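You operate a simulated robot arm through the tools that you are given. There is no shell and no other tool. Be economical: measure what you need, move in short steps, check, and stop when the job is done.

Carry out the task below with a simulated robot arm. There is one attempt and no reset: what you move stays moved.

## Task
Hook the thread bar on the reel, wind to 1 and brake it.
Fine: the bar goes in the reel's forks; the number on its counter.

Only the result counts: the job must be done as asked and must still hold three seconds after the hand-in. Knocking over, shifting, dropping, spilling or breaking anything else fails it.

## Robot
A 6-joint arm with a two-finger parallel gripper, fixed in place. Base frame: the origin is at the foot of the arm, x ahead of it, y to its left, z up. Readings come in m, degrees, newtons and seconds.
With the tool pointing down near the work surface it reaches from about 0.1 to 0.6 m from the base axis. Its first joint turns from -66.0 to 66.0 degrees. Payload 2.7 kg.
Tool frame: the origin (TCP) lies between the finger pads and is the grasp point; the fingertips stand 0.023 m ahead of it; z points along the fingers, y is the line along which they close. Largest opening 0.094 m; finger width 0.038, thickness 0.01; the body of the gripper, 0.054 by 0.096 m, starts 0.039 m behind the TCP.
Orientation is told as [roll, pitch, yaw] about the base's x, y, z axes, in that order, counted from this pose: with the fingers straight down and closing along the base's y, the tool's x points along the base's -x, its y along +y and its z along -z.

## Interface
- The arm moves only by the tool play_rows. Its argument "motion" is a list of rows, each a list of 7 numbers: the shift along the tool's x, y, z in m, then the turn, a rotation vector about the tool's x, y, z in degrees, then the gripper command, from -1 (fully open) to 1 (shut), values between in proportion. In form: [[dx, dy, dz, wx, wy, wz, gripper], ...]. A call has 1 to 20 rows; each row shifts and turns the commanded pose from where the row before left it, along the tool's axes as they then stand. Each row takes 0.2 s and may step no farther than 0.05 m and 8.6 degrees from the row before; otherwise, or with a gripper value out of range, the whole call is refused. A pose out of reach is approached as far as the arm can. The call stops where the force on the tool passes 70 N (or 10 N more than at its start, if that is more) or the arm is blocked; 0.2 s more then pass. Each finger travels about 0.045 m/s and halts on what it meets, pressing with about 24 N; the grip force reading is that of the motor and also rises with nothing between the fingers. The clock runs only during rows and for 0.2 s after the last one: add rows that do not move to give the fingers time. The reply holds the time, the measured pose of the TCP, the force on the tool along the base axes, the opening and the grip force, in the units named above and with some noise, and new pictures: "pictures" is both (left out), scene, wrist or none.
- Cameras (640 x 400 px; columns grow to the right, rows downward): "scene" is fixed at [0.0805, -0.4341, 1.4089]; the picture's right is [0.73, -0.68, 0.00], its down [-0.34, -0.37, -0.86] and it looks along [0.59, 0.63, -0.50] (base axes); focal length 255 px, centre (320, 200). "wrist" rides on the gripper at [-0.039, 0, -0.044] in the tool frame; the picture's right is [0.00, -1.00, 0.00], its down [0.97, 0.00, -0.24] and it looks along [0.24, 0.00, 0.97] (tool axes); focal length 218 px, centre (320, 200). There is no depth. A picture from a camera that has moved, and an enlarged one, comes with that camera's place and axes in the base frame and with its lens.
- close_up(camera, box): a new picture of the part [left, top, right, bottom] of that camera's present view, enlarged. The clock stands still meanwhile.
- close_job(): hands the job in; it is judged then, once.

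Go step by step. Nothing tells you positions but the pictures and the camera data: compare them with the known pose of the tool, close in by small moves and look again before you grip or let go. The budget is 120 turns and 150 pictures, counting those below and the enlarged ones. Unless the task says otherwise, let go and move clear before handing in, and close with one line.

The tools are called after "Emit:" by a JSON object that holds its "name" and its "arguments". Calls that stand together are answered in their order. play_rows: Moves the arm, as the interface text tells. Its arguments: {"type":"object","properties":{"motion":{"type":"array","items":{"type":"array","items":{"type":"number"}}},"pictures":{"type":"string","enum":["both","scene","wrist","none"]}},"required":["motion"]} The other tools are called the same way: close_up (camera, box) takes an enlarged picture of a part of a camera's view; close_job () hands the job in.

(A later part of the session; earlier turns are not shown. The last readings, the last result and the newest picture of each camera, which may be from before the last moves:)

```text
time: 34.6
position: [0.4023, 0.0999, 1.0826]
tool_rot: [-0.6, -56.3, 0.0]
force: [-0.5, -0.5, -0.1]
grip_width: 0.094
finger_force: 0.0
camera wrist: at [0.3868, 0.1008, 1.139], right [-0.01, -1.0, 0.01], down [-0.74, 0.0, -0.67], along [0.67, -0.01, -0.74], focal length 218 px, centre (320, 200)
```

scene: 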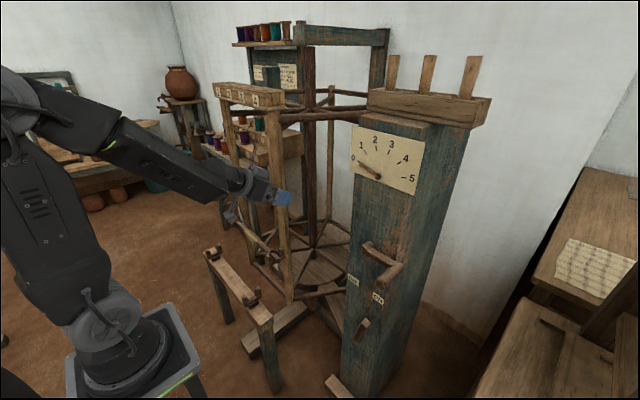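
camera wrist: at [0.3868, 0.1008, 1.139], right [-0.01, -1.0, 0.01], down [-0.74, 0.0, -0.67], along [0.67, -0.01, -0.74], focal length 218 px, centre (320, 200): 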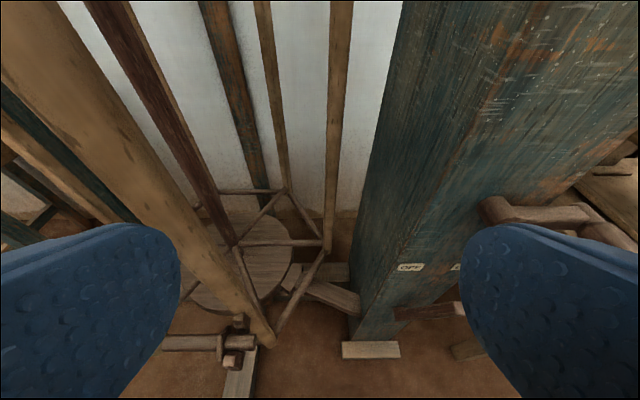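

That works. Now I'll slide to y≈-0.12 to see the crank and brake lever.

Emit:
{"name": "play_rows", "arguments": {"motion": [[0, -0.03, -0.005, 0, 0, 0, -1], [0, -0.03, -0.005, 0, 0, 0, -1], [0, -0.03, -0.005, 0, 0, 0, -1], [0, -0.03, -0.005, 0, 0, 0, -1], [0, -0.03, -0.005, 0, 0, 0, -1], [0, -0.03, -0.005, 0, 0, 0, -1], [0, -0.03, -0.005, 0, 0, 0, -1], [0, 0, 0, 0, 0, 0, -1]]}}

Emit:
{"name": "close_up", "arguments": {"camera": "wrist", "box": [160, 60, 480, 260]}}

```text
time: 36.4
position: [0.3749, 0.0516, 1.0856]
tool_rot: [-1.2, -56.2, 0.0]
force: [-0.3, 0.6, 0.1]
grip_width: 0.0941
finger_force: 0.1
out of reach, approached as far as the arm can: row 2, 3, 4, 5, 6, 7
camera wrist: at [0.3593, 0.0519, 1.1433], right [-0.02, -1.0, 0.01], down [-0.74, 0.0, -0.67], along [0.67, -0.02, -0.74], focal length 218 px, centre (320, 200)
```

scene: 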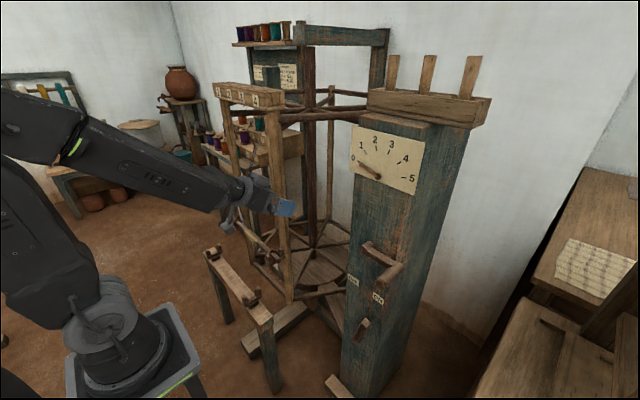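
wrist: 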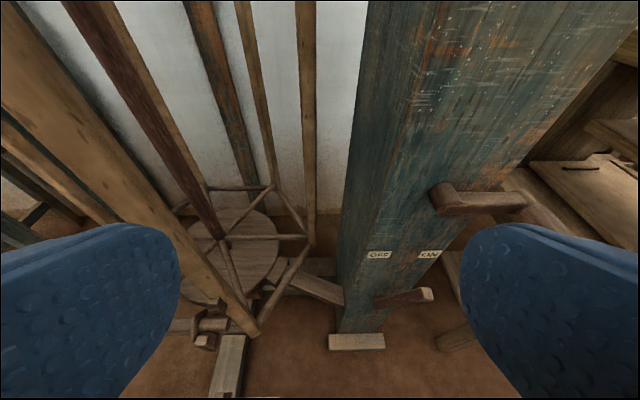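

```text
2.00 times, centred on (320, 160) of wrist
camera zoom: at [0.3593, 0.0519, 1.1433], right [-0.02, -1.0, 0.01], down [-0.74, 0.0, -0.67], along [0.67, -0.02, -0.74], focal length 436 px, centre (320, 280)
```

zoom: 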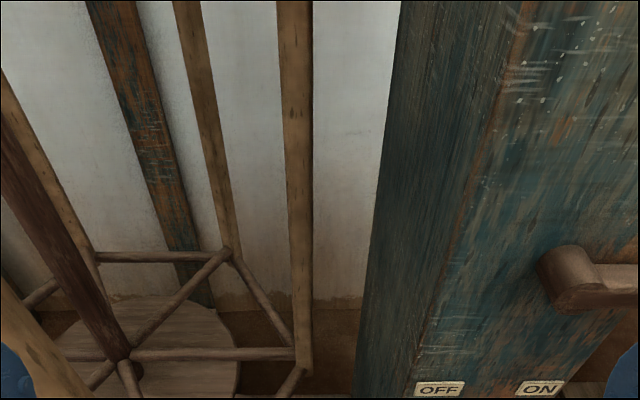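

The limit is radial (too close to the arm with this pitch), so I need to work further forward. I'll go forward, then across.

Emit:
{"name": "play_rows", "arguments": {"motion": [[-0.004, 0, 0.025, 0, 0, 0, -1], [-0.004, 0, 0.025, 0, 0, 0, -1], [-0.004, -0.005, 0.025, 0, 0, 0, -1], [0, -0.03, 0, 0, 0, 0, -1], [0, -0.03, 0, 0, 0, 0, -1], [0, -0.03, 0, 0, 0, 0, -1], [0, -0.03, 0, 0, 0, 0, -1], [0, -0.03, 0, 0, 0, 0, -1], [0, 0, 0, 0, 0, 0, -1]]}}

Emit:
{"name": "close_up", "arguments": {"camera": "scene", "box": [330, 240, 420, 350]}}

```text
time: 38.4
position: [0.4414, 0.0498, 1.0547]
tool_rot: [-4.9, -53.3, 0.6]
force: [0.0, -0.8, 0.2]
grip_width: 0.0939
finger_force: 0.0
out of reach, approached as far as the arm can: row 1, 2, 3, 4, 5, 6, 7, 8
camera wrist: at [0.4305, 0.0528, 1.1116], right [-0.06, -1.0, 0.05], down [-0.77, 0.01, -0.63], along [0.63, -0.07, -0.77], focal length 218 px, centre (320, 200)
```

scene: 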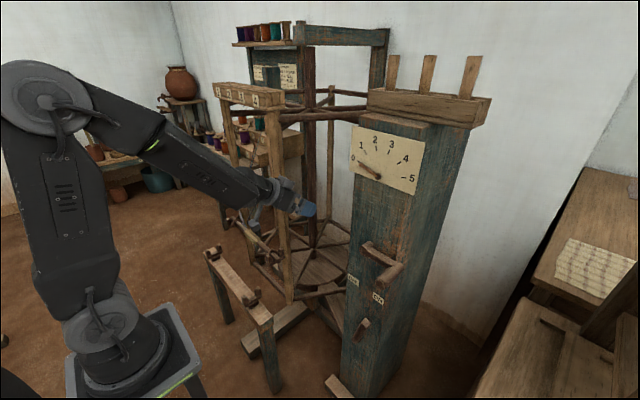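
wrist: 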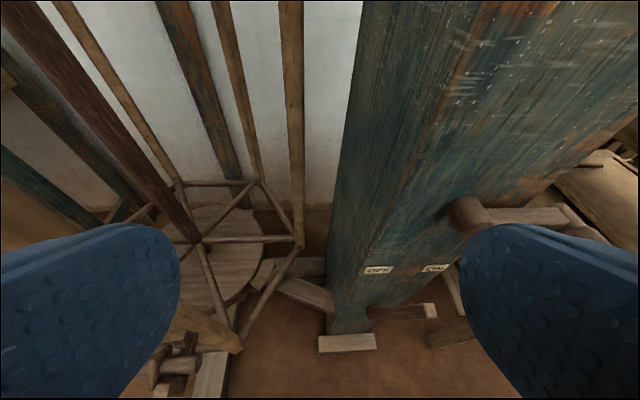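

```text
3.64 times, centred on (375, 295) of scene
camera zoom: at [0.0805, -0.4341, 1.4089], right [0.73, -0.68, 0.0], down [-0.34, -0.37, -0.86], along [0.59, 0.63, -0.5], focal length 926 px, centre (120, -146)
```

zoom: 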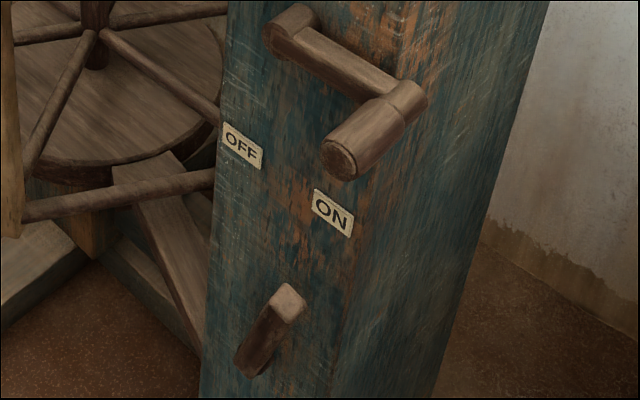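

Sideways motion is blocked, so the wrist joints are probably wound into a different branch. I'll point the tool straight down here and test a sideways move.

Emit:
{"name": "play_rows", "arguments": {"motion": [[0, 0, 0, 0, 8, 0, -1], [0, 0, 0, 0, 8, 0, -1], [0, 0, 0, 0, 8, 0, -1], [0, 0, 0, 0, 8, 0, -1], [0, 0, 0, 0, 8, 0, -1], [0, 0, 0, 0, 8, 0, -1], [0, 0, 0, 0, 5, 0, -1], [0, 0, -0.02, 0, 0, 0, -1], [0, -0.02, -0.03, 0, 0, 0, -1], [0, -0.02, -0.03, 0, 0, 0, -1], [0, -0.02, 0, 0, 0, 0, -1], [0, -0.02, 0, 0, 0, 0, -1], [0, 0, 0, 0, 0, 0, -1]]}}

```text
time: 41.2
position: [0.4261, -0.0361, 1.1528]
tool_rot: [-4.5, -29.2, -2.9]
force: [0.5, -0.1, 0.3]
grip_width: 0.0942
finger_force: 0.2
out of reach, approached as far as the arm can: row 1, 2, 3, 4, 5
camera wrist: at [0.4384, -0.0331, 1.2113], right [-0.09, -0.99, 0.07], down [-0.96, 0.07, -0.26], along [0.26, -0.09, -0.96], focal length 218 px, centre (320, 200)
```

scene: 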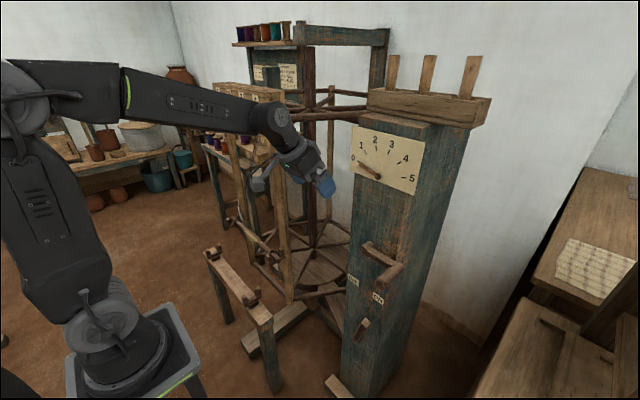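
wrist: 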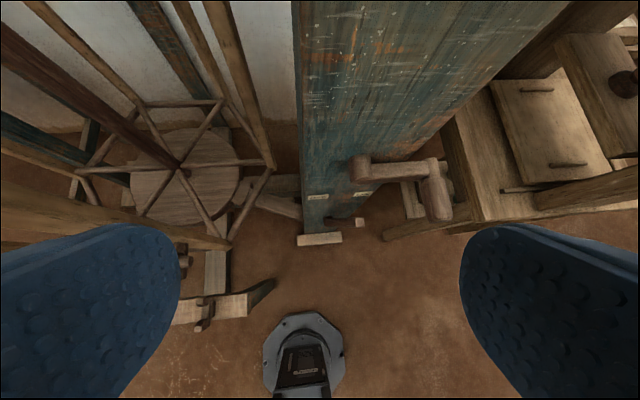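

It moves again: the trouble was the tool lining up with the forearm. I'll keep the tool near vertical, straighten it, move to y≈-0.12, and view the crank from above.

Emit:
{"name": "play_rows", "arguments": {"motion": [[0, -0.01, 0, 0, 7, 0, -1], [0, -0.01, 0, 0, 7, 0, -1], [0, -0.02, 0, 0, 7, 0, -1], [0, -0.02, 0, 0, 7, 0, -1], [0, -0.02, 0, 0, 0, 0, -1], [0, 0, 0, 0, 0, 0, -1]]}}

Emit:
{"name": "close_up", "arguments": {"camera": "wrist", "box": [200, 40, 520, 240]}}

```text
time: 42.6
position: [0.4187, -0.1155, 1.1584]
tool_rot: [-3.9, -1.2, -5.1]
force: [0.3, 0.4, -0.6]
grip_width: 0.0939
finger_force: 0.1
camera wrist: at [0.4558, -0.1156, 1.205], right [-0.09, -0.99, 0.07], down [-0.97, 0.1, 0.22], along [-0.23, -0.05, -0.97], focal length 218 px, centre (320, 200)
```

scene: 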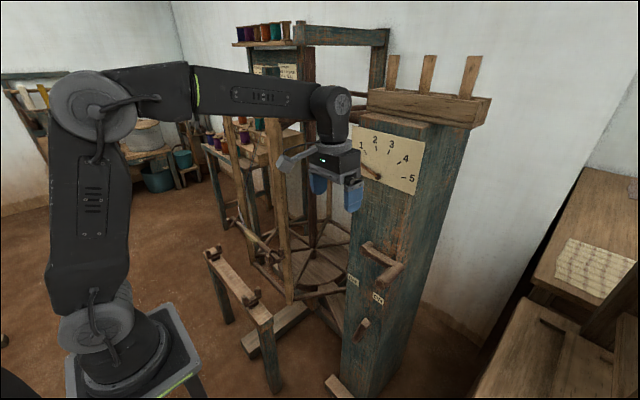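
wrist: 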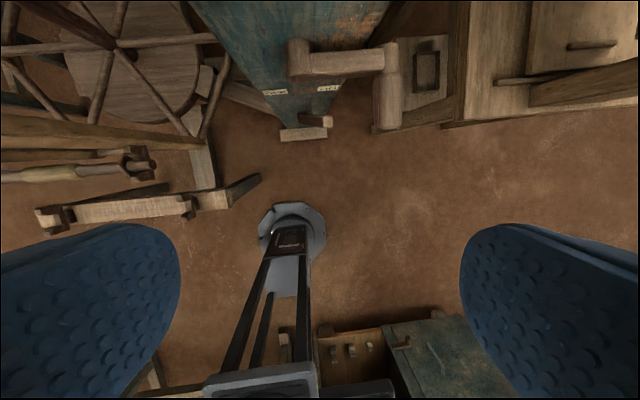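

```text
2.00 times, centred on (360, 140) of wrist
camera zoom: at [0.4558, -0.1156, 1.205], right [-0.09, -0.99, 0.07], down [-0.97, 0.1, 0.22], along [-0.23, -0.05, -0.97], focal length 436 px, centre (240, 320)
```

zoom: 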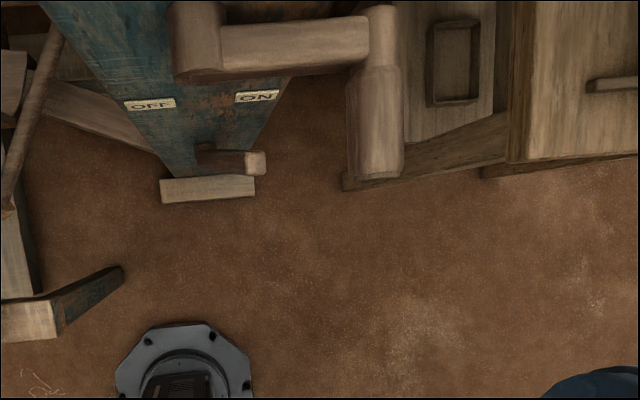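

From this view the lever appears to stand upright from a low pivot (z≈0.48) with its end near (0.52, -0.175, 0.685), leaning towards ON. So the brake may be on now; I'll square the tool and descend for a closer look.

Emit:
{"name": "play_rows", "arguments": {"motion": [[0.01, 0, 0, -4, 0, -5, -1], [0.01, 0, 0.04, 0, 0, 0, -1], [0.01, 0, 0.04, 0, 0, 0, -1], [0.01, 0, 0.04, 0, 0, 0, -1], [0, 0, 0.04, 0, 0, 0, -1], [0, 0, 0.04, 0, 0, 0, -1], [0, 0, 0.04, 0, 0, 0, -1], [0, 0, 0.04, 0, 0, 0, -1], [0, 0, 0, 0, -8, 0, -1], [0, 0, 0, 0, -8, 0, -1], [0, 0, 0, 0, 0, 0, -1]]}}

Emit:
{"name": "close_up", "arguments": {"camera": "wrist", "box": [160, 0, 480, 200]}}

```text
time: 45.0
position: [0.3816, -0.1149, 0.8779]
tool_rot: [-0.1, -17.0, -0.1]
force: [0.0, 0.3, 0.0]
grip_width: 0.0942
finger_force: 0.1
camera wrist: at [0.4057, -0.1149, 0.9314], right [0.0, -1.0, 0.0], down [-1.0, 0.0, -0.06], along [0.06, 0.0, -1.0], focal length 218 px, centre (320, 200)
```

scene: 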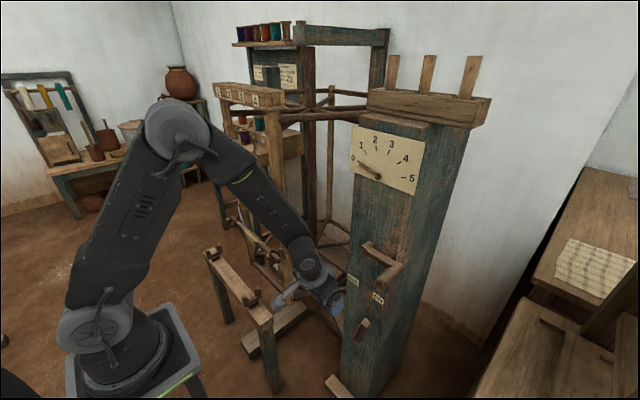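
wrist: 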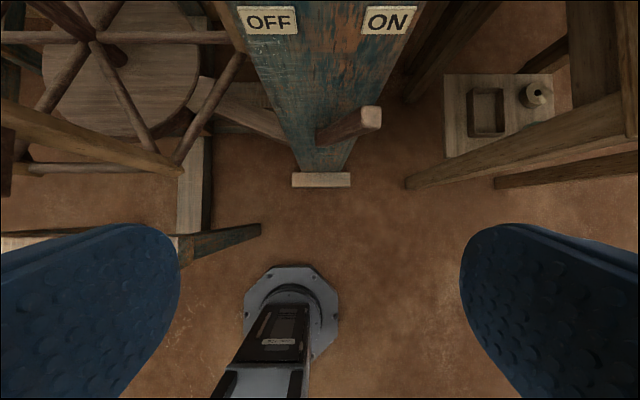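

```text
2.00 times, centred on (320, 100) of wrist
camera zoom: at [0.4057, -0.1149, 0.9314], right [0.0, -1.0, 0.0], down [-1.0, 0.0, -0.06], along [0.06, 0.0, -1.0], focal length 436 px, centre (320, 400)
```

zoom: 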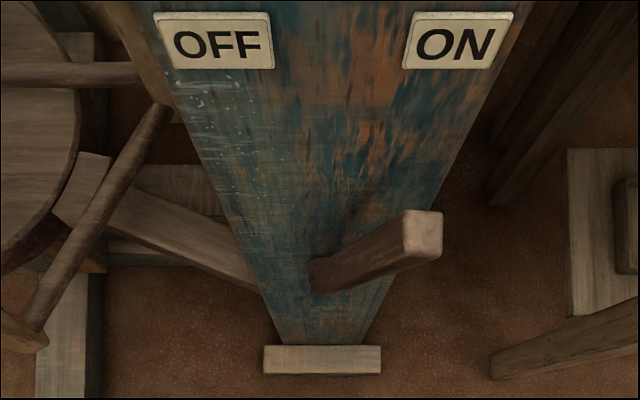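

The lever clearly points to ON, so the brake is on now. I must push it to OFF before winding. Its tip is at about (0.52, -0.175, 0.684), and OFF would put it near y≈-0.068. I'll close the fingers, yaw along the arm's azimuth to avoid the singularity, and approach from the −y side under the crank.

Emit:
{"name": "play_rows", "arguments": {"motion": [[0, 0, 0, 2.49, 0, 8.13, 0], [0, 0, 0, 2.49, 0, 8.13, 1], [-0.004, -0.015, 0.018, 0, 0, 0, 1], [-0.004, -0.015, 0.018, 0, 0, 0, 1], [-0.004, -0.015, 0.018, 0, 0, 0, 1], [-0.004, -0.015, 0.018, 0, 0, 0, 1], [-0.003, -0.015, 0.018, 0, 0, 0, 1], [0, 0, 0, 0, 0, 0, 1], [0, 0, 0, 0, -6, 0, 1], [0, 0, 0, 0, -6, 0, 1], [0, 0, 0, 0, -6, 0, 1], [0, 0, 0, 0, 0, 0, 1]]}}

```text
time: 47.6
position: [0.3952, -0.2142, 0.7954]
tool_rot: [-4.6, -31.1, -16.4]
force: [0.4, 0.0, -0.1]
grip_width: 0.0001
finger_force: 24.0
out of reach, approached as far as the arm can: row 10, 11
camera wrist: at [0.4059, -0.2136, 0.8537], right [-0.32, -0.94, 0.07], down [-0.91, 0.29, -0.3], along [0.26, -0.16, -0.95], focal length 218 px, centre (320, 200)
```

scene: 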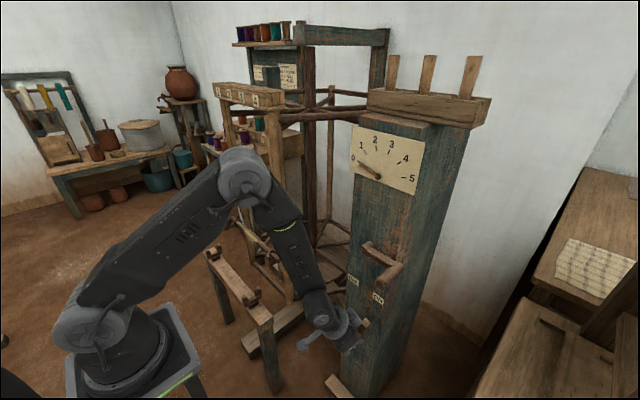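
wrist: 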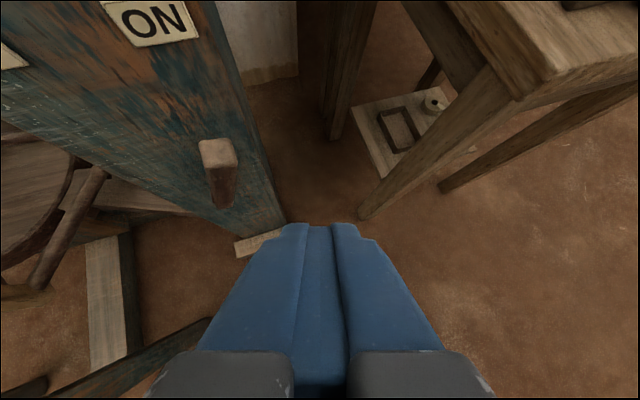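

The wrist is near alignment with the forearm here. I'll turn the yaw to match the arm's azimuth exactly, then pitch through in-plane.

Emit:
{"name": "play_rows", "arguments": {"motion": [[0, 0, 0, 3.1, 0, 5.15, 1], [0, 0, 0, 3.1, 0, 5.15, 1], [0, 0, 0, 0, 0, 0, 1], [0, 0, 0, 0, -5, 0, 1], [0, 0, 0, 0, -5, 0, 1], [0, 0, 0, 0, -5, 0, 1], [0, 0, 0, 0, -5, 0, 1], [0, 0, 0, 0, 0, 0, 1], [0, 0, 0, 0, 0, 0, 1]]}}

```text
time: 49.6
position: [0.4035, -0.2002, 0.7977]
tool_rot: [1.4, -55.0, -30.2]
force: [-0.2, -0.5, 0.0]
grip_width: 0.0
finger_force: 24.0
camera wrist: at [0.3903, -0.1941, 0.8547], right [-0.49, -0.87, -0.01], down [-0.65, 0.37, -0.66], along [0.58, -0.31, -0.75], focal length 218 px, centre (320, 200)
```

scene: 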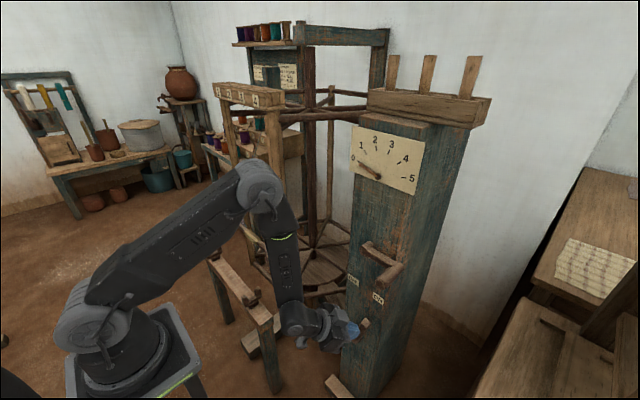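
wrist: 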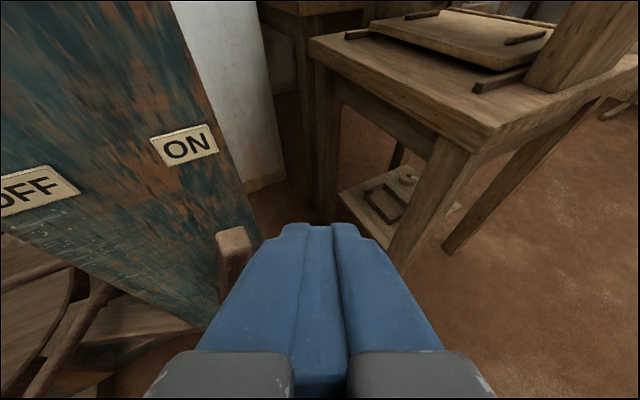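

The wrist is through. Now I'll yaw to -20° and move down beside the lever tip on its −y side.

Emit:
{"name": "play_rows", "arguments": {"motion": [[0, -0.015, 0, -4.1, 0, -2.85, 1], [0, -0.015, 0, -4.1, 0, -2.85, 1], [0.0095, 0.005, 0.0317, 0, 0, 0, 1], [0.0095, 0.007, 0.0317, 0, 0, 0, 1], [0.0095, 0.007, 0.0317, 0, 0, 0, 1], [0.0095, 0.007, 0.0317, 0, 0, 0, 1], [0, 0, 0, 0, 0, 0, 1], [0, 0, 0, 0, 0, 0, 1]]}}

Emit:
{"name": "close_up", "arguments": {"camera": "scene", "box": [310, 230, 430, 350]}}

```text
time: 51.4
position: [0.4759, -0.2283, 0.6915]
tool_rot: [1.5, -55.2, -20.3]
force: [-0.7, 0.5, 0.0]
grip_width: 0.0001
finger_force: 23.6
camera wrist: at [0.4628, -0.2242, 0.7491], right [-0.33, -0.94, -0.01], down [-0.71, 0.26, -0.66], along [0.63, -0.2, -0.75], focal length 218 px, centre (320, 200)
```

scene: 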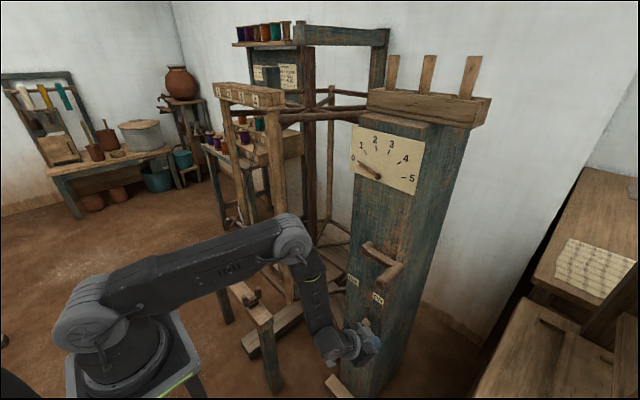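
wrist: 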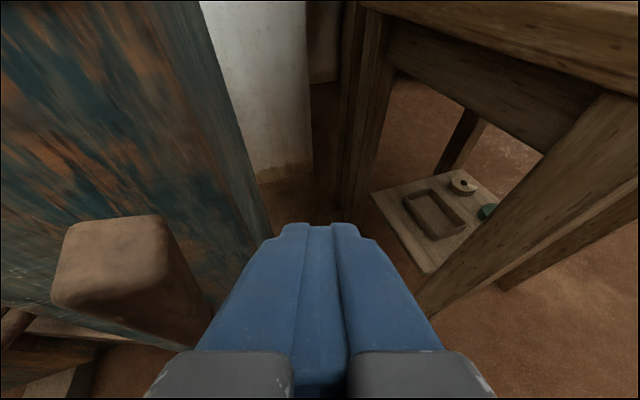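

```text
3.33 times, centred on (370, 290) of scene
camera zoom: at [0.0806, -0.4341, 1.4089], right [0.73, -0.68, 0.0], down [-0.34, -0.37, -0.86], along [0.59, 0.63, -0.5], focal length 849 px, centre (153, -100)
```

zoom: 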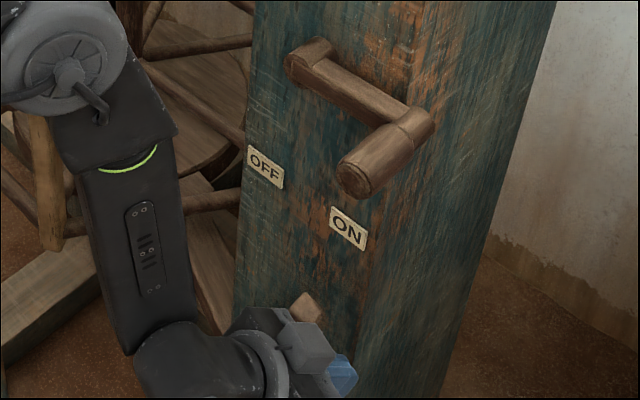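

I'll advance 35 mm so the finger side spans the lever tip, then push in +y.

Emit:
{"name": "play_rows", "arguments": {"motion": [[0, 0, 0.018, 0, 0, 0, 1], [0, 0, 0.017, 0, 0, 0, 1], [0, 0, 0, 0, 0, 0, 1], [0.0039, 0.0188, -0.0056, 0, 0, 0, 1], [0.0039, 0.0188, -0.0056, 0, 0, 0, 1], [0.0039, 0.0188, -0.0056, 0, 0, 0, 1], [0.0039, 0.0188, -0.0056, 0, 0, 0, 1], [0, 0, 0, 0, 0, 0, 1]]}}

Emit:
{"name": "close_up", "arguments": {"camera": "scene", "box": [310, 230, 430, 350]}}

```text
time: 53.2
position: [0.504, -0.1556, 0.6751]
tool_rot: [1.5, -55.1, -20.3]
force: [-1.0, 0.0, -0.5]
grip_width: 0.0
finger_force: 23.9
camera wrist: at [0.4897, -0.1521, 0.7318], right [-0.33, -0.94, -0.01], down [-0.71, 0.25, -0.66], along [0.63, -0.2, -0.75], focal length 218 px, centre (320, 200)
```

scene: 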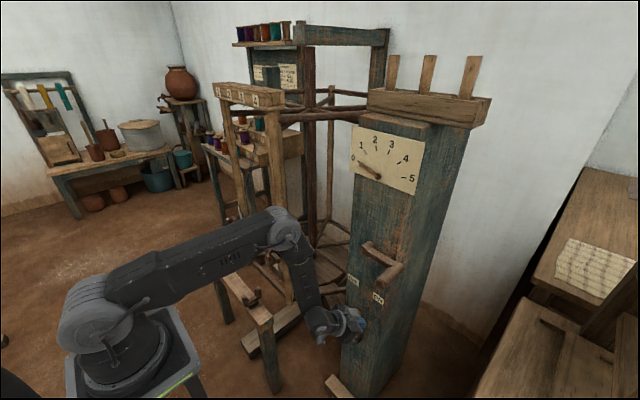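
wrist: 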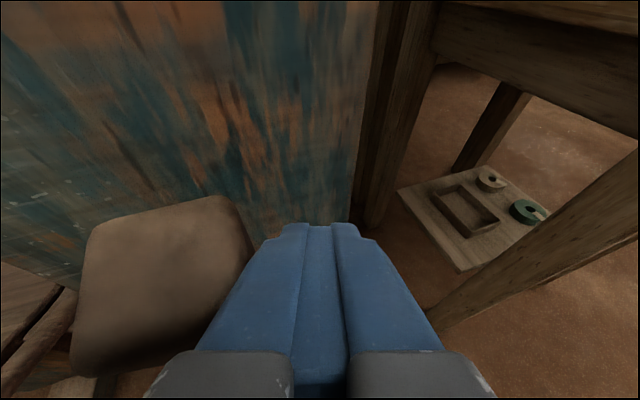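

```text
3.33 times, centred on (370, 290) of scene
camera zoom: at [0.0806, -0.4341, 1.4089], right [0.73, -0.68, 0.0], down [-0.34, -0.37, -0.86], along [0.59, 0.63, -0.5], focal length 849 px, centre (153, -100)
```

zoom: 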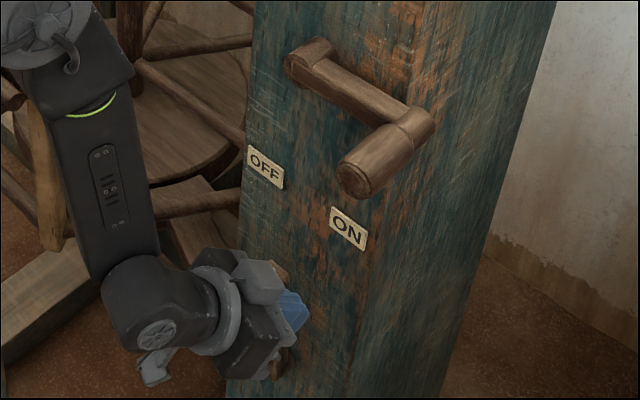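

The lever is moving freely. I'll continue pushing towards OFF.

Emit:
{"name": "play_rows", "arguments": {"motion": [[0.0029, 0.0141, -0.0042, 0, 0, 0, 1], [0.0029, 0.0141, -0.0042, 0, 0, 0, 1], [0.002, 0.0094, -0.0028, 0, 0, 0, 1], [0.002, 0.0094, -0.0028, 0, 0, 0, 1], [0, 0, 0, 0, 0, 0, 1]]}}

Emit:
{"name": "close_up", "arguments": {"camera": "scene", "box": [310, 230, 430, 350]}}

```text
time: 54.4
position: [0.5014, -0.105, 0.6756]
tool_rot: [1.5, -55.2, -20.3]
force: [0.4, 1.0, 0.4]
grip_width: 0.0003
finger_force: 24.3
camera wrist: at [0.4883, -0.1022, 0.7329], right [-0.33, -0.94, -0.01], down [-0.71, 0.26, -0.66], along [0.63, -0.2, -0.75], focal length 218 px, centre (320, 200)
```

scene: 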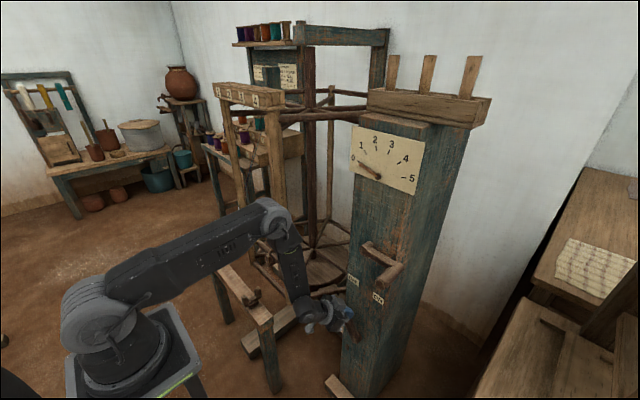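
wrist: 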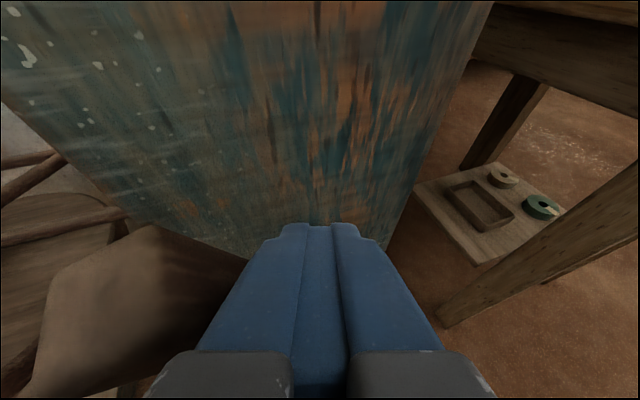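

```text
3.33 times, centred on (370, 290) of scene
camera zoom: at [0.0806, -0.4341, 1.4089], right [0.73, -0.68, 0.0], down [-0.34, -0.37, -0.86], along [0.59, 0.63, -0.5], focal length 849 px, centre (153, -100)
```

zoom: 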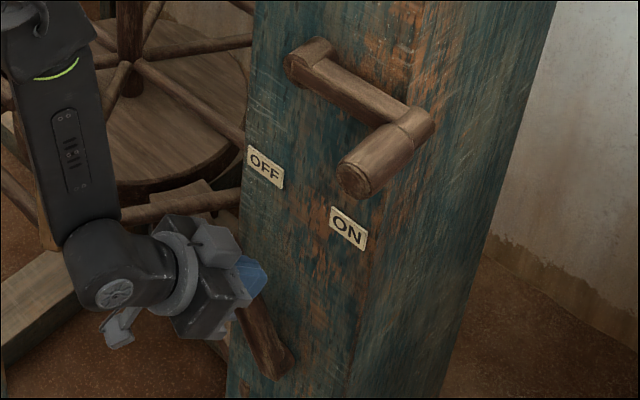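

The lever leans to OFF now. I'll nudge a little further to find the end stop.

Emit:
{"name": "play_rows", "arguments": {"motion": [[0.001, 0.0047, -0.0014, 0, 0, 0, 1], [0.001, 0.0047, -0.0014, 0, 0, 0, 1], [0.001, 0.0047, -0.0014, 0, 0, 0, 1], [0.001, 0.0047, -0.0014, 0, 0, 0, 1], [0, 0, 0, 0, 0, 0, 1]], "pictures": "none"}}

```text
time: 55.6
position: [0.5005, -0.0919, 0.6766]
tool_rot: [1.6, -55.2, -21.3]
force: [-2.1, -43.9, 3.3]
grip_width: 0.0
finger_force: 23.5
```

The stop is reached (44 N), so the brake is OFF. I'll back off the lever and retreat.

Emit:
{"name": "play_rows", "arguments": {"motion": [[-0.003, -0.0141, 0.0042, 0, 0, 0, 1], [-0.003, -0.0141, 0.0042, 0, 0, 0, 1], [0, 0, -0.03, 0, 0, 0, 1], [0, 0, -0.04, 0, 0, 0, 1], [0, 0, -0.03, 0, 0, 0, 1], [-0.03, 0, 0, 0, 0, 0, 1], [-0.03, 0, 0, 0, 0, 0, 1], [0, 0, 0, 0, 0, 0, 1]]}}

Emit:
{"name": "close_up", "arguments": {"camera": "scene", "box": [310, 230, 430, 350]}}

```text
time: 57.4
position: [0.456, -0.1015, 0.7833]
tool_rot: [1.3, -55.1, -20.3]
force: [0.0, -0.3, 0.4]
grip_width: 0.0
finger_force: 23.7
camera wrist: at [0.4427, -0.0984, 0.8404], right [-0.33, -0.94, -0.01], down [-0.71, 0.26, -0.66], along [0.63, -0.21, -0.75], focal length 218 px, centre (320, 200)
```

scene: 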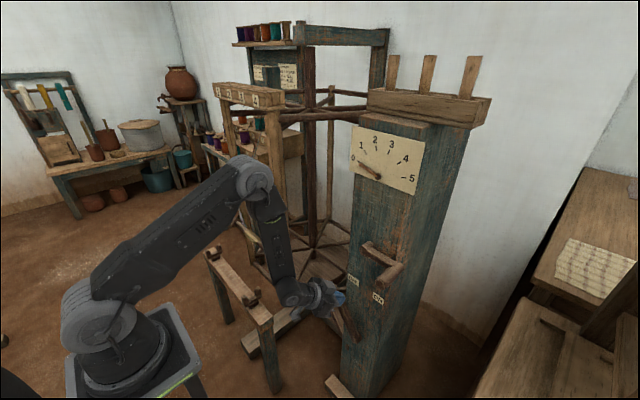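
wrist: 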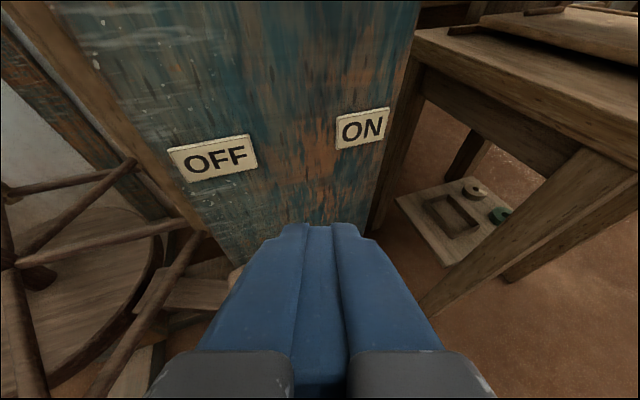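

```text
3.33 times, centred on (370, 290) of scene
camera zoom: at [0.0805, -0.4341, 1.4089], right [0.73, -0.68, 0.0], down [-0.34, -0.37, -0.86], along [0.59, 0.63, -0.5], focal length 849 px, centre (153, -100)
```

zoom: 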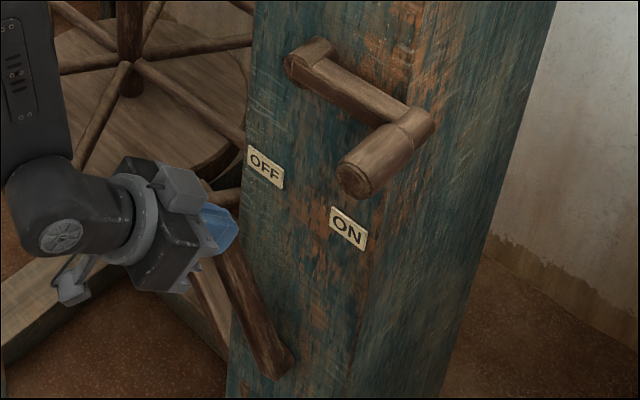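

The lever rests at OFF. Next I'll move in front of the crank handle, open the gripper, and level the tool towards +x.

Emit:
{"name": "play_rows", "arguments": {"motion": [[-0.0118, -0.0292, -0.0167, 0, 0, 0, 0], [-0.0118, -0.0292, -0.0167, 0, 0, 0, -1], [-0.0118, -0.0292, -0.0167, 0, 0, 0, -1], [-0.0118, -0.0292, -0.0167, 0, 0, 0, -1], [0, 0, 0, 0, -7.5, 0, -1], [0, 0, 0, 0, -7.5, 0, -1], [0, 0, 0, 0, -7.5, 0, -1], [0, 0, 0, 0, -7.5, 0, -1], [0, 0, 0, -6.6, 0, -0.58, -1], [0, 0, 0, -6.6, 0, -0.58, -1], [0, 0, 0, -6.6, 0, -0.58, -1], [0, 0, 0, 0, 0, 0, -1]]}}

Emit:
{"name": "close_up", "arguments": {"camera": "wrist", "box": [160, 0, 480, 200]}}

```text
time: 60.0
position: [0.3915, -0.2041, 0.8566]
tool_rot: [9.0, -85.5, -8.0]
force: [0.0, 0.4, 0.0]
grip_width: 0.0941
finger_force: 0.0
camera wrist: at [0.3505, -0.2059, 0.9001], right [0.01, -1.0, -0.01], down [-0.32, 0.01, -0.95], along [0.95, 0.02, -0.32], focal length 218 px, centre (320, 200)
```

scene: 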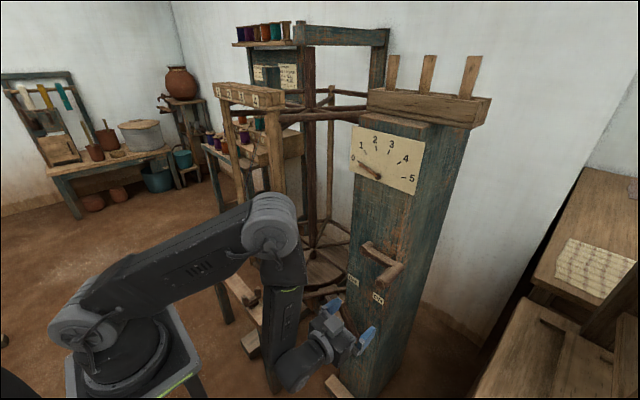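
wrist: 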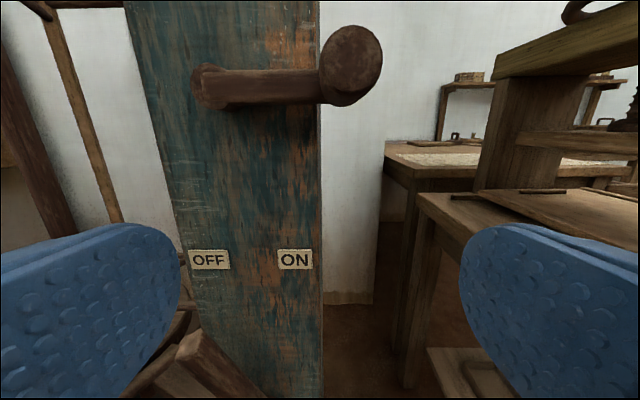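

```text
2.00 times, centred on (320, 100) of wrist
camera zoom: at [0.3505, -0.2059, 0.9001], right [0.01, -1.0, -0.01], down [-0.32, 0.01, -0.95], along [0.95, 0.02, -0.32], focal length 436 px, centre (320, 400)
```

zoom: 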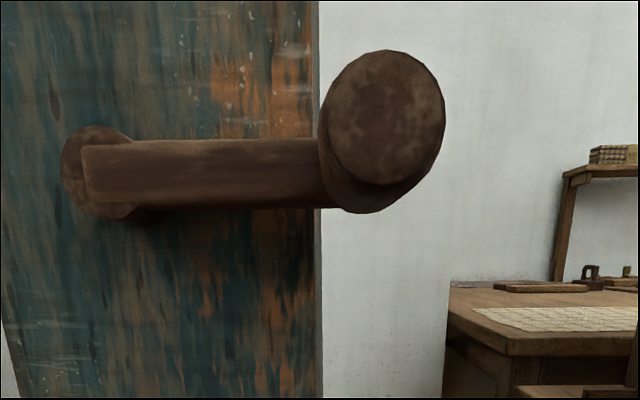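

Clear view: the handle's front face is at (0.487, -0.223, 0.935), about 32 mm thick, with the hub at y≈-0.115, z≈0.933 and a crank radius of about 0.108. I'll line up and look before gripping.

Emit:
{"name": "play_rows", "arguments": {"motion": [[0, 0, 0, 0, -4.5, 0, -1], [-0.03, -0.008, 0, 0, 0, 0, -1], [-0.03, -0.008, 0, 0, 0, 0, -1], [-0.018, -0.004, 0.02, 0, 0, 0, -1], [0, 0, 0.02, 0, 0, 0, -1], [0, 0, 0, 0, 0, 0, -1]]}}

```text
time: 61.4
position: [0.4318, -0.2273, 0.9346]
tool_rot: [82.2, -89.3, -81.5]
force: [1.0, 1.1, 0.1]
grip_width: 0.0938
finger_force: 0.1
camera wrist: at [0.3874, -0.2278, 0.9744], right [0.01, -1.0, -0.01], down [-0.24, 0.01, -0.97], along [0.97, 0.02, -0.24], focal length 218 px, centre (320, 200)
```

scene: 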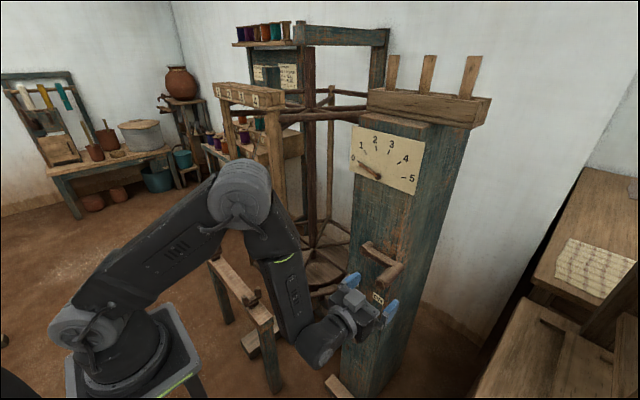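
wrist: 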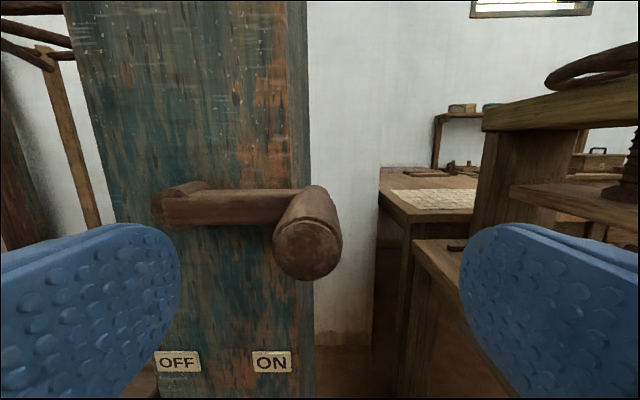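

Refined: handle axis at y≈-0.220, z≈0.931, tip x≈0.475; hub at y≈-0.115, z≈0.932. I'll advance and grip.

Emit:
{"name": "play_rows", "arguments": {"motion": [[0.0015, 0.004, 0.025, 0, 0, 0, -1], [0.0015, 0.003, 0.025, 0, 0, 0, -1], [0, 0, 0.018, 0, 0, 0, -1], [0, 0, 0, 0, 0, 0, -1], [0, 0, 0, 0, 0, 0, 1], [0, 0, 0, 0, 0, 0, 1], [0, 0, 0, 0, 0, 0, 1], [0, 0, 0, 0, 0, 0, 1], [0, 0, 0, 0, 0, 0, 1], [0, 0, 0, 0, 0, 0, 1]]}}

```text
time: 63.6
position: [0.4993, -0.2204, 0.9312]
tool_rot: [88.6, -89.2, -88.3]
force: [6.2, -18.5, -0.3]
grip_width: 0.0329
finger_force: 45.6
camera wrist: at [0.4557, -0.221, 0.9706], right [0.01, -1.0, -0.01], down [-0.24, 0.01, -0.97], along [0.97, 0.01, -0.24], focal length 218 px, centre (320, 200)
```

scene: 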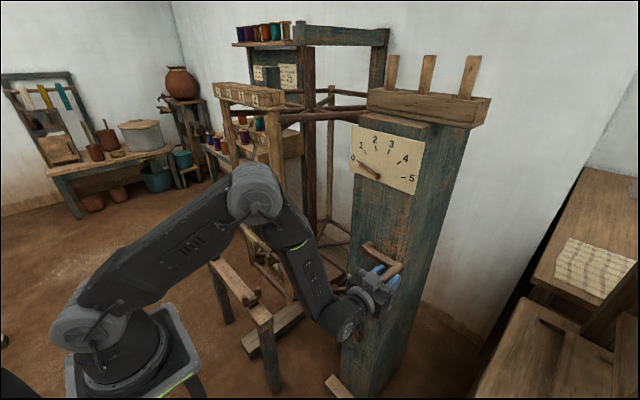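
wrist: 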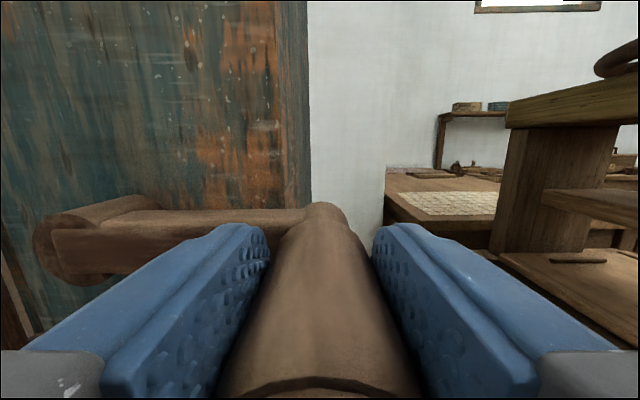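

Gripped, slightly off-centre in y. I'll correct 2 mm and try a 30° clockwise arc (handle downwards), then check the dial.

Emit:
{"name": "play_rows", "arguments": {"motion": [[0, -0.002, 0, 0, 0, 0, 1], [0.0112, 0.0006, 0, 0, 0, 0, 1], [0.0111, 0.0017, 0, 0, 0, 0, 1], [0.0108, 0.0029, 0, 0, 0, 0, 1], [0.0105, 0.004, 0, 0, 0, 0, 1], [0.01, 0.0051, 0, 0, 0, 0, 1], [0, 0, 0, 0, 0, 0, 1]], "pictures": "wrist"}}

Emit:
{"name": "close_up", "arguments": {"camera": "scene", "box": [340, 120, 430, 200]}}

Emit:
{"name": "close_up", "arguments": {"camera": "scene", "box": [200, 190, 430, 330]}}

```text
time: 65.2
position: [0.4984, -0.2015, 0.8735]
tool_rot: [49.1, -88.8, -48.3]
force: [1.3, -3.7, -15.7]
grip_width: 0.0331
finger_force: 44.6
camera wrist: at [0.4557, -0.2031, 0.9141], right [0.02, -1.0, -0.02], down [-0.25, 0.01, -0.97], along [0.97, 0.02, -0.25], focal length 218 px, centre (320, 200)
```

wrist: 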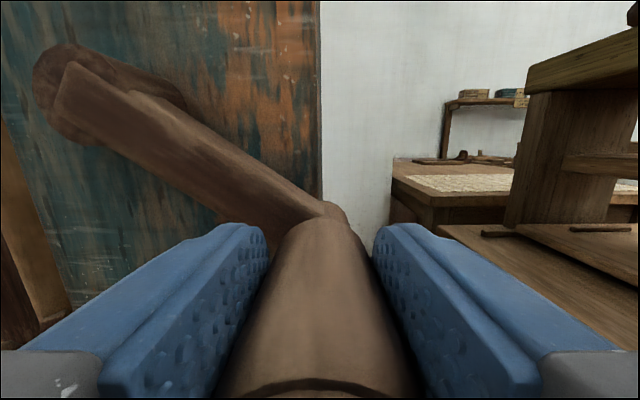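

```text
5.00 times, centred on (385, 160) of scene
camera zoom: at [0.0809, -0.4343, 1.4088], right [0.73, -0.68, 0.0], down [-0.34, -0.37, -0.86], along [0.59, 0.63, -0.5], focal length 1274 px, centre (-5, 400)
```

zoom: 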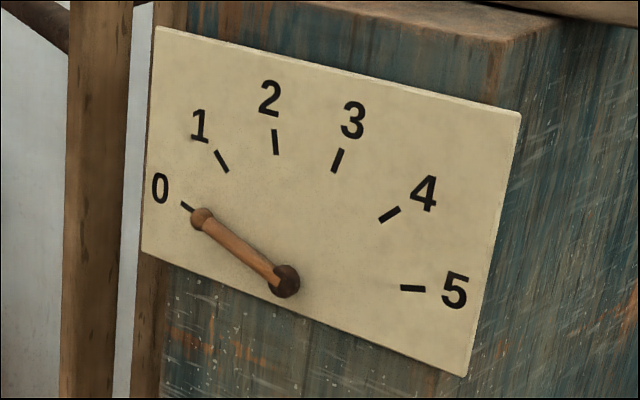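

```text
2.78 times, centred on (315, 260) of scene
camera zoom: at [0.0809, -0.4343, 1.4088], right [0.73, -0.68, 0.0], down [-0.34, -0.37, -0.86], along [0.59, 0.63, -0.5], focal length 709 px, centre (334, 33)
```

zoom: 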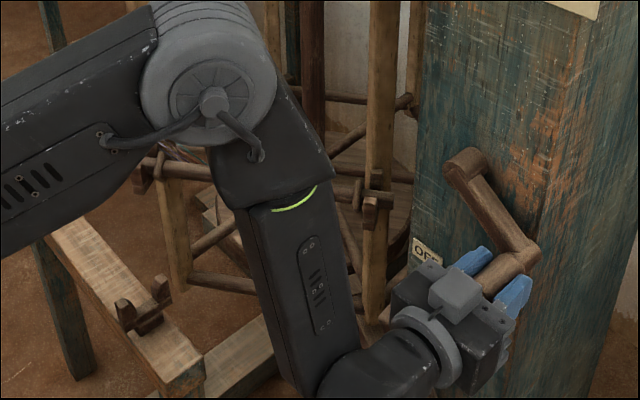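

The crank drives the reel (about 1:1), and the needle starts very slightly clockwise, so direction is right. I'll continue the arc by 45°.

Emit:
{"name": "play_rows", "arguments": {"motion": [[0.0103, 0.0084, 0, 0, 0, 0, 1], [0.0092, 0.0097, 0, 0, 0, 0, 1], [0.0079, 0.0108, 0, 0, 0, 0, 1], [0.0064, 0.0117, 0, 0, 0, 0, 1], [0.0047, 0.0124, 0, 0, 0, 0, 1], [0.0032, 0.013, 0, 0, 0, 0, 1], [0, 0, 0, 0, 0, 0, 1]], "pictures": "both"}}

Emit:
{"name": "close_up", "arguments": {"camera": "scene", "box": [340, 120, 430, 200]}}

```text
time: 66.8
position: [0.4985, -0.1315, 0.8354]
tool_rot: [59.9, -89.0, -58.4]
force: [-10.1, 30.0, -7.5]
grip_width: 0.0338
finger_force: 45.1
camera wrist: at [0.4542, -0.1329, 0.8755], right [0.03, -1.0, -0.01], down [-0.25, 0.01, -0.97], along [0.97, 0.03, -0.25], focal length 218 px, centre (320, 200)
```

scene: 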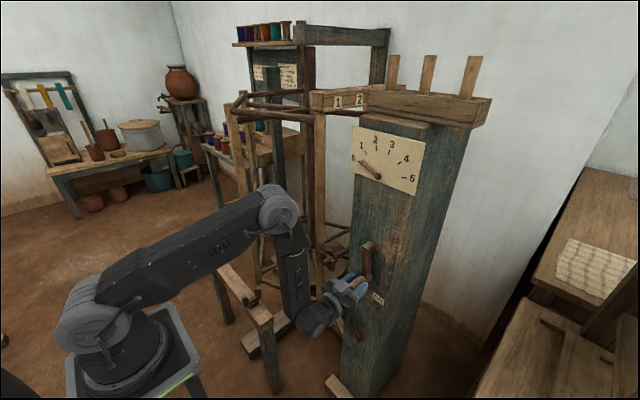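
wrist: 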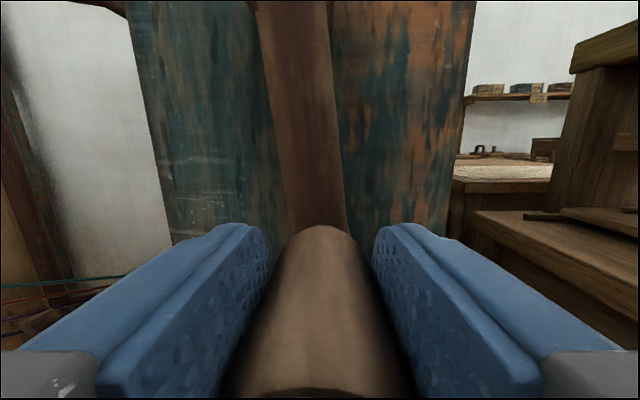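

```text
5.00 times, centred on (385, 160) of scene
camera zoom: at [0.0805, -0.4333, 1.4091], right [0.73, -0.68, 0.0], down [-0.34, -0.37, -0.86], along [0.59, 0.63, -0.51], focal length 1274 px, centre (-5, 400)
```

zoom: 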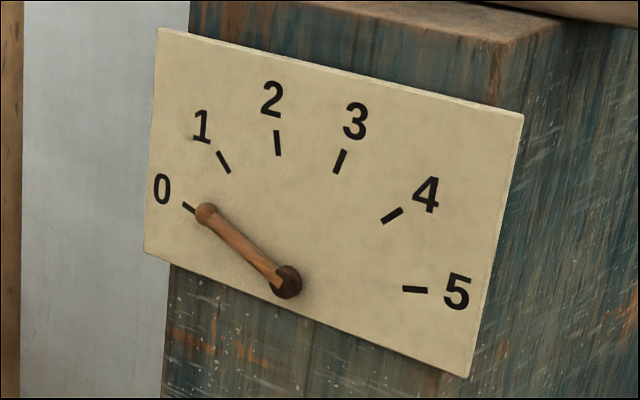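

The needle is advancing about in step with one unit per turn. The handle seems to pull ahead a bit, so I'll pause to check whether that force is steady.

Emit:
{"name": "play_rows", "arguments": {"motion": [[0, 0, 0, 0, 0, 0, 1], [0, 0, 0, 0, 0, 0, 1], [0, 0, 0, 0, 0, 0, 1]], "pictures": "none"}}

```text
time: 67.6
position: [0.4989, -0.1336, 0.8361]
tool_rot: [71.5, -89.2, -70.4]
force: [-10.1, 19.5, -3.7]
grip_width: 0.0331
finger_force: 45.1
```

A steady but moderate side force, so I'll continue the arc upward on the far side.

Emit:
{"name": "play_rows", "arguments": {"motion": [[0.0007, 0.0149, 0, 0, 0, 0, 1], [-0.001, 0.0149, 0, 0, 0, 0, 1], [-0.0026, 0.0127, 0, 0, 0, 0, 1], [-0.0043, 0.0122, 0, 0, 0, 0, 1], [-0.0058, 0.0116, 0, 0, 0, 0, 1], [-0.0073, 0.0107, 0, 0, 0, 0, 1], [0, 0, 0, 0, 0, 0, 1]], "pictures": "wrist"}}

Emit:
{"name": "close_up", "arguments": {"camera": "scene", "box": [340, 120, 430, 200]}}

```text
time: 68.0
position: [0.4986, -0.132, 0.8397]
tool_rot: [120.9, -89.3, -121.5]
force: [-0.6, 24.3, -4.8]
grip_width: 0.0329
finger_force: 44.4
stopped in row 2: the force on the tool passed its limit (the readings are from after the stop); the commanded pose is now the measured one
camera wrist: at [0.4547, -0.1324, 0.879], right [-0.01, -1.0, -0.01], down [-0.23, 0.01, -0.97], along [0.97, -0.01, -0.23], focal length 218 px, centre (320, 200)
```

wrist: 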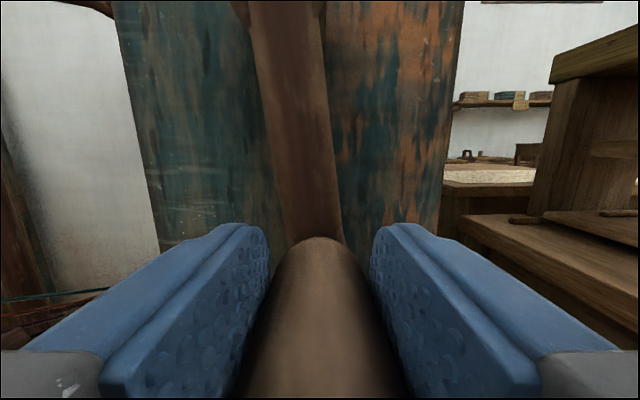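

```text
5.00 times, centred on (385, 160) of scene
camera zoom: at [0.0807, -0.4334, 1.4091], right [0.73, -0.68, 0.0], down [-0.34, -0.37, -0.86], along [0.59, 0.63, -0.51], focal length 1274 px, centre (-5, 400)
```

zoom: 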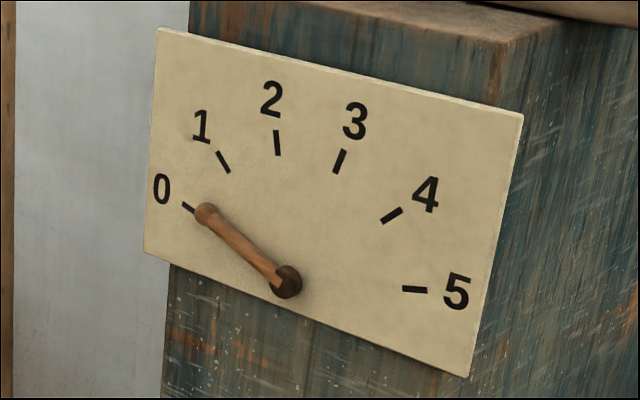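

The force limit tripped with no progress, so something resists. I'll inspect the reel and surroundings.

Emit:
{"name": "close_up", "arguments": {"camera": "scene", "box": [200, 60, 420, 210]}}

Emit:
{"name": "close_up", "arguments": {"camera": "scene", "box": [220, 190, 400, 310]}}

Emit:
{"name": "close_up", "arguments": {"camera": "scene", "box": [310, 230, 400, 350]}}

```text
2.67 times, centred on (310, 135) of scene
camera zoom: at [0.0807, -0.4334, 1.4091], right [0.73, -0.68, 0.0], down [-0.34, -0.37, -0.86], along [0.59, 0.63, -0.51], focal length 679 px, centre (347, 373)
```

zoom: 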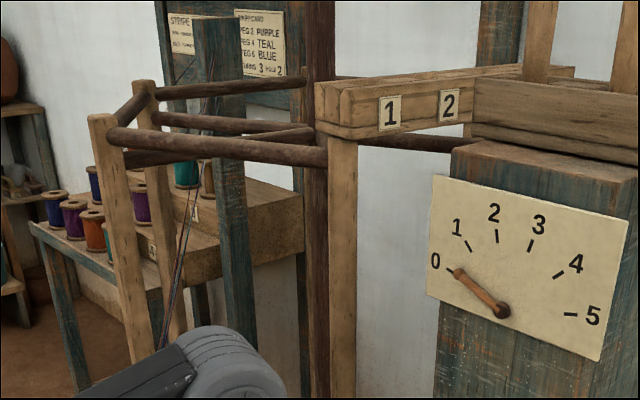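

```text
3.33 times, centred on (310, 250) of scene
camera zoom: at [0.0807, -0.4334, 1.4091], right [0.73, -0.68, 0.0], down [-0.34, -0.37, -0.86], along [0.59, 0.63, -0.51], focal length 849 px, centre (353, 33)
```

zoom: 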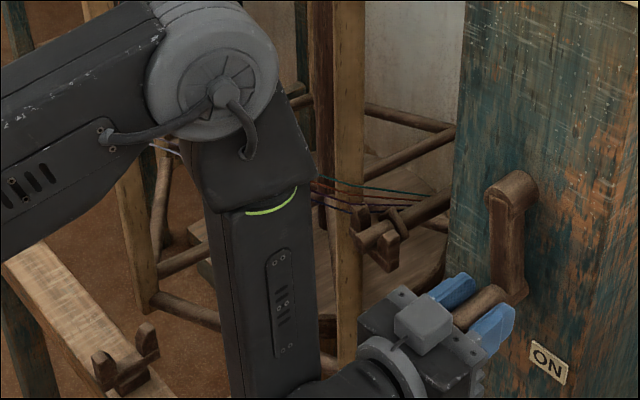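

```text
3.33 times, centred on (355, 290) of scene
camera zoom: at [0.0807, -0.4334, 1.4091], right [0.73, -0.68, 0.0], down [-0.34, -0.37, -0.86], along [0.59, 0.63, -0.51], focal length 849 px, centre (203, -100)
```

zoom: 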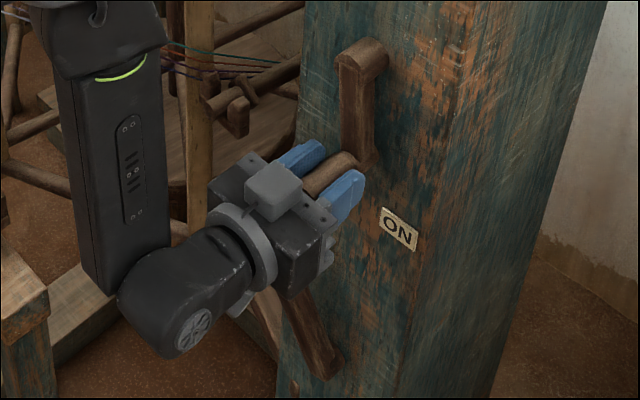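

The bar and threads look fine and nothing is touching. Likely the reel's inertia against my abrupt start, so I'll ramp up slowly.

Emit:
{"name": "play_rows", "arguments": {"motion": [[0.0002, 0.002, 0, 0, 0, 0, 1], [0.0001, 0.003, 0, 0, 0, 0, 1], [0.0001, 0.004, 0, 0, 0, 0, 1], [0, 0.005, 0, 0, 0, 0, 1], [0, 0.005, 0, 0, 0, 0, 1], [0, 0.005, 0, 0, 0, 0, 1], [0, 0.003, 0, 0, 0, 0, 1], [0, 0, 0, 0, 0, 0, 1]], "pictures": "none"}}

```text
time: 69.8
position: [0.4989, -0.1128, 0.8401]
tool_rot: [123.9, -89.3, -125.8]
force: [-8.8, -2.7, -18.8]
grip_width: 0.0336
finger_force: 45.5
```

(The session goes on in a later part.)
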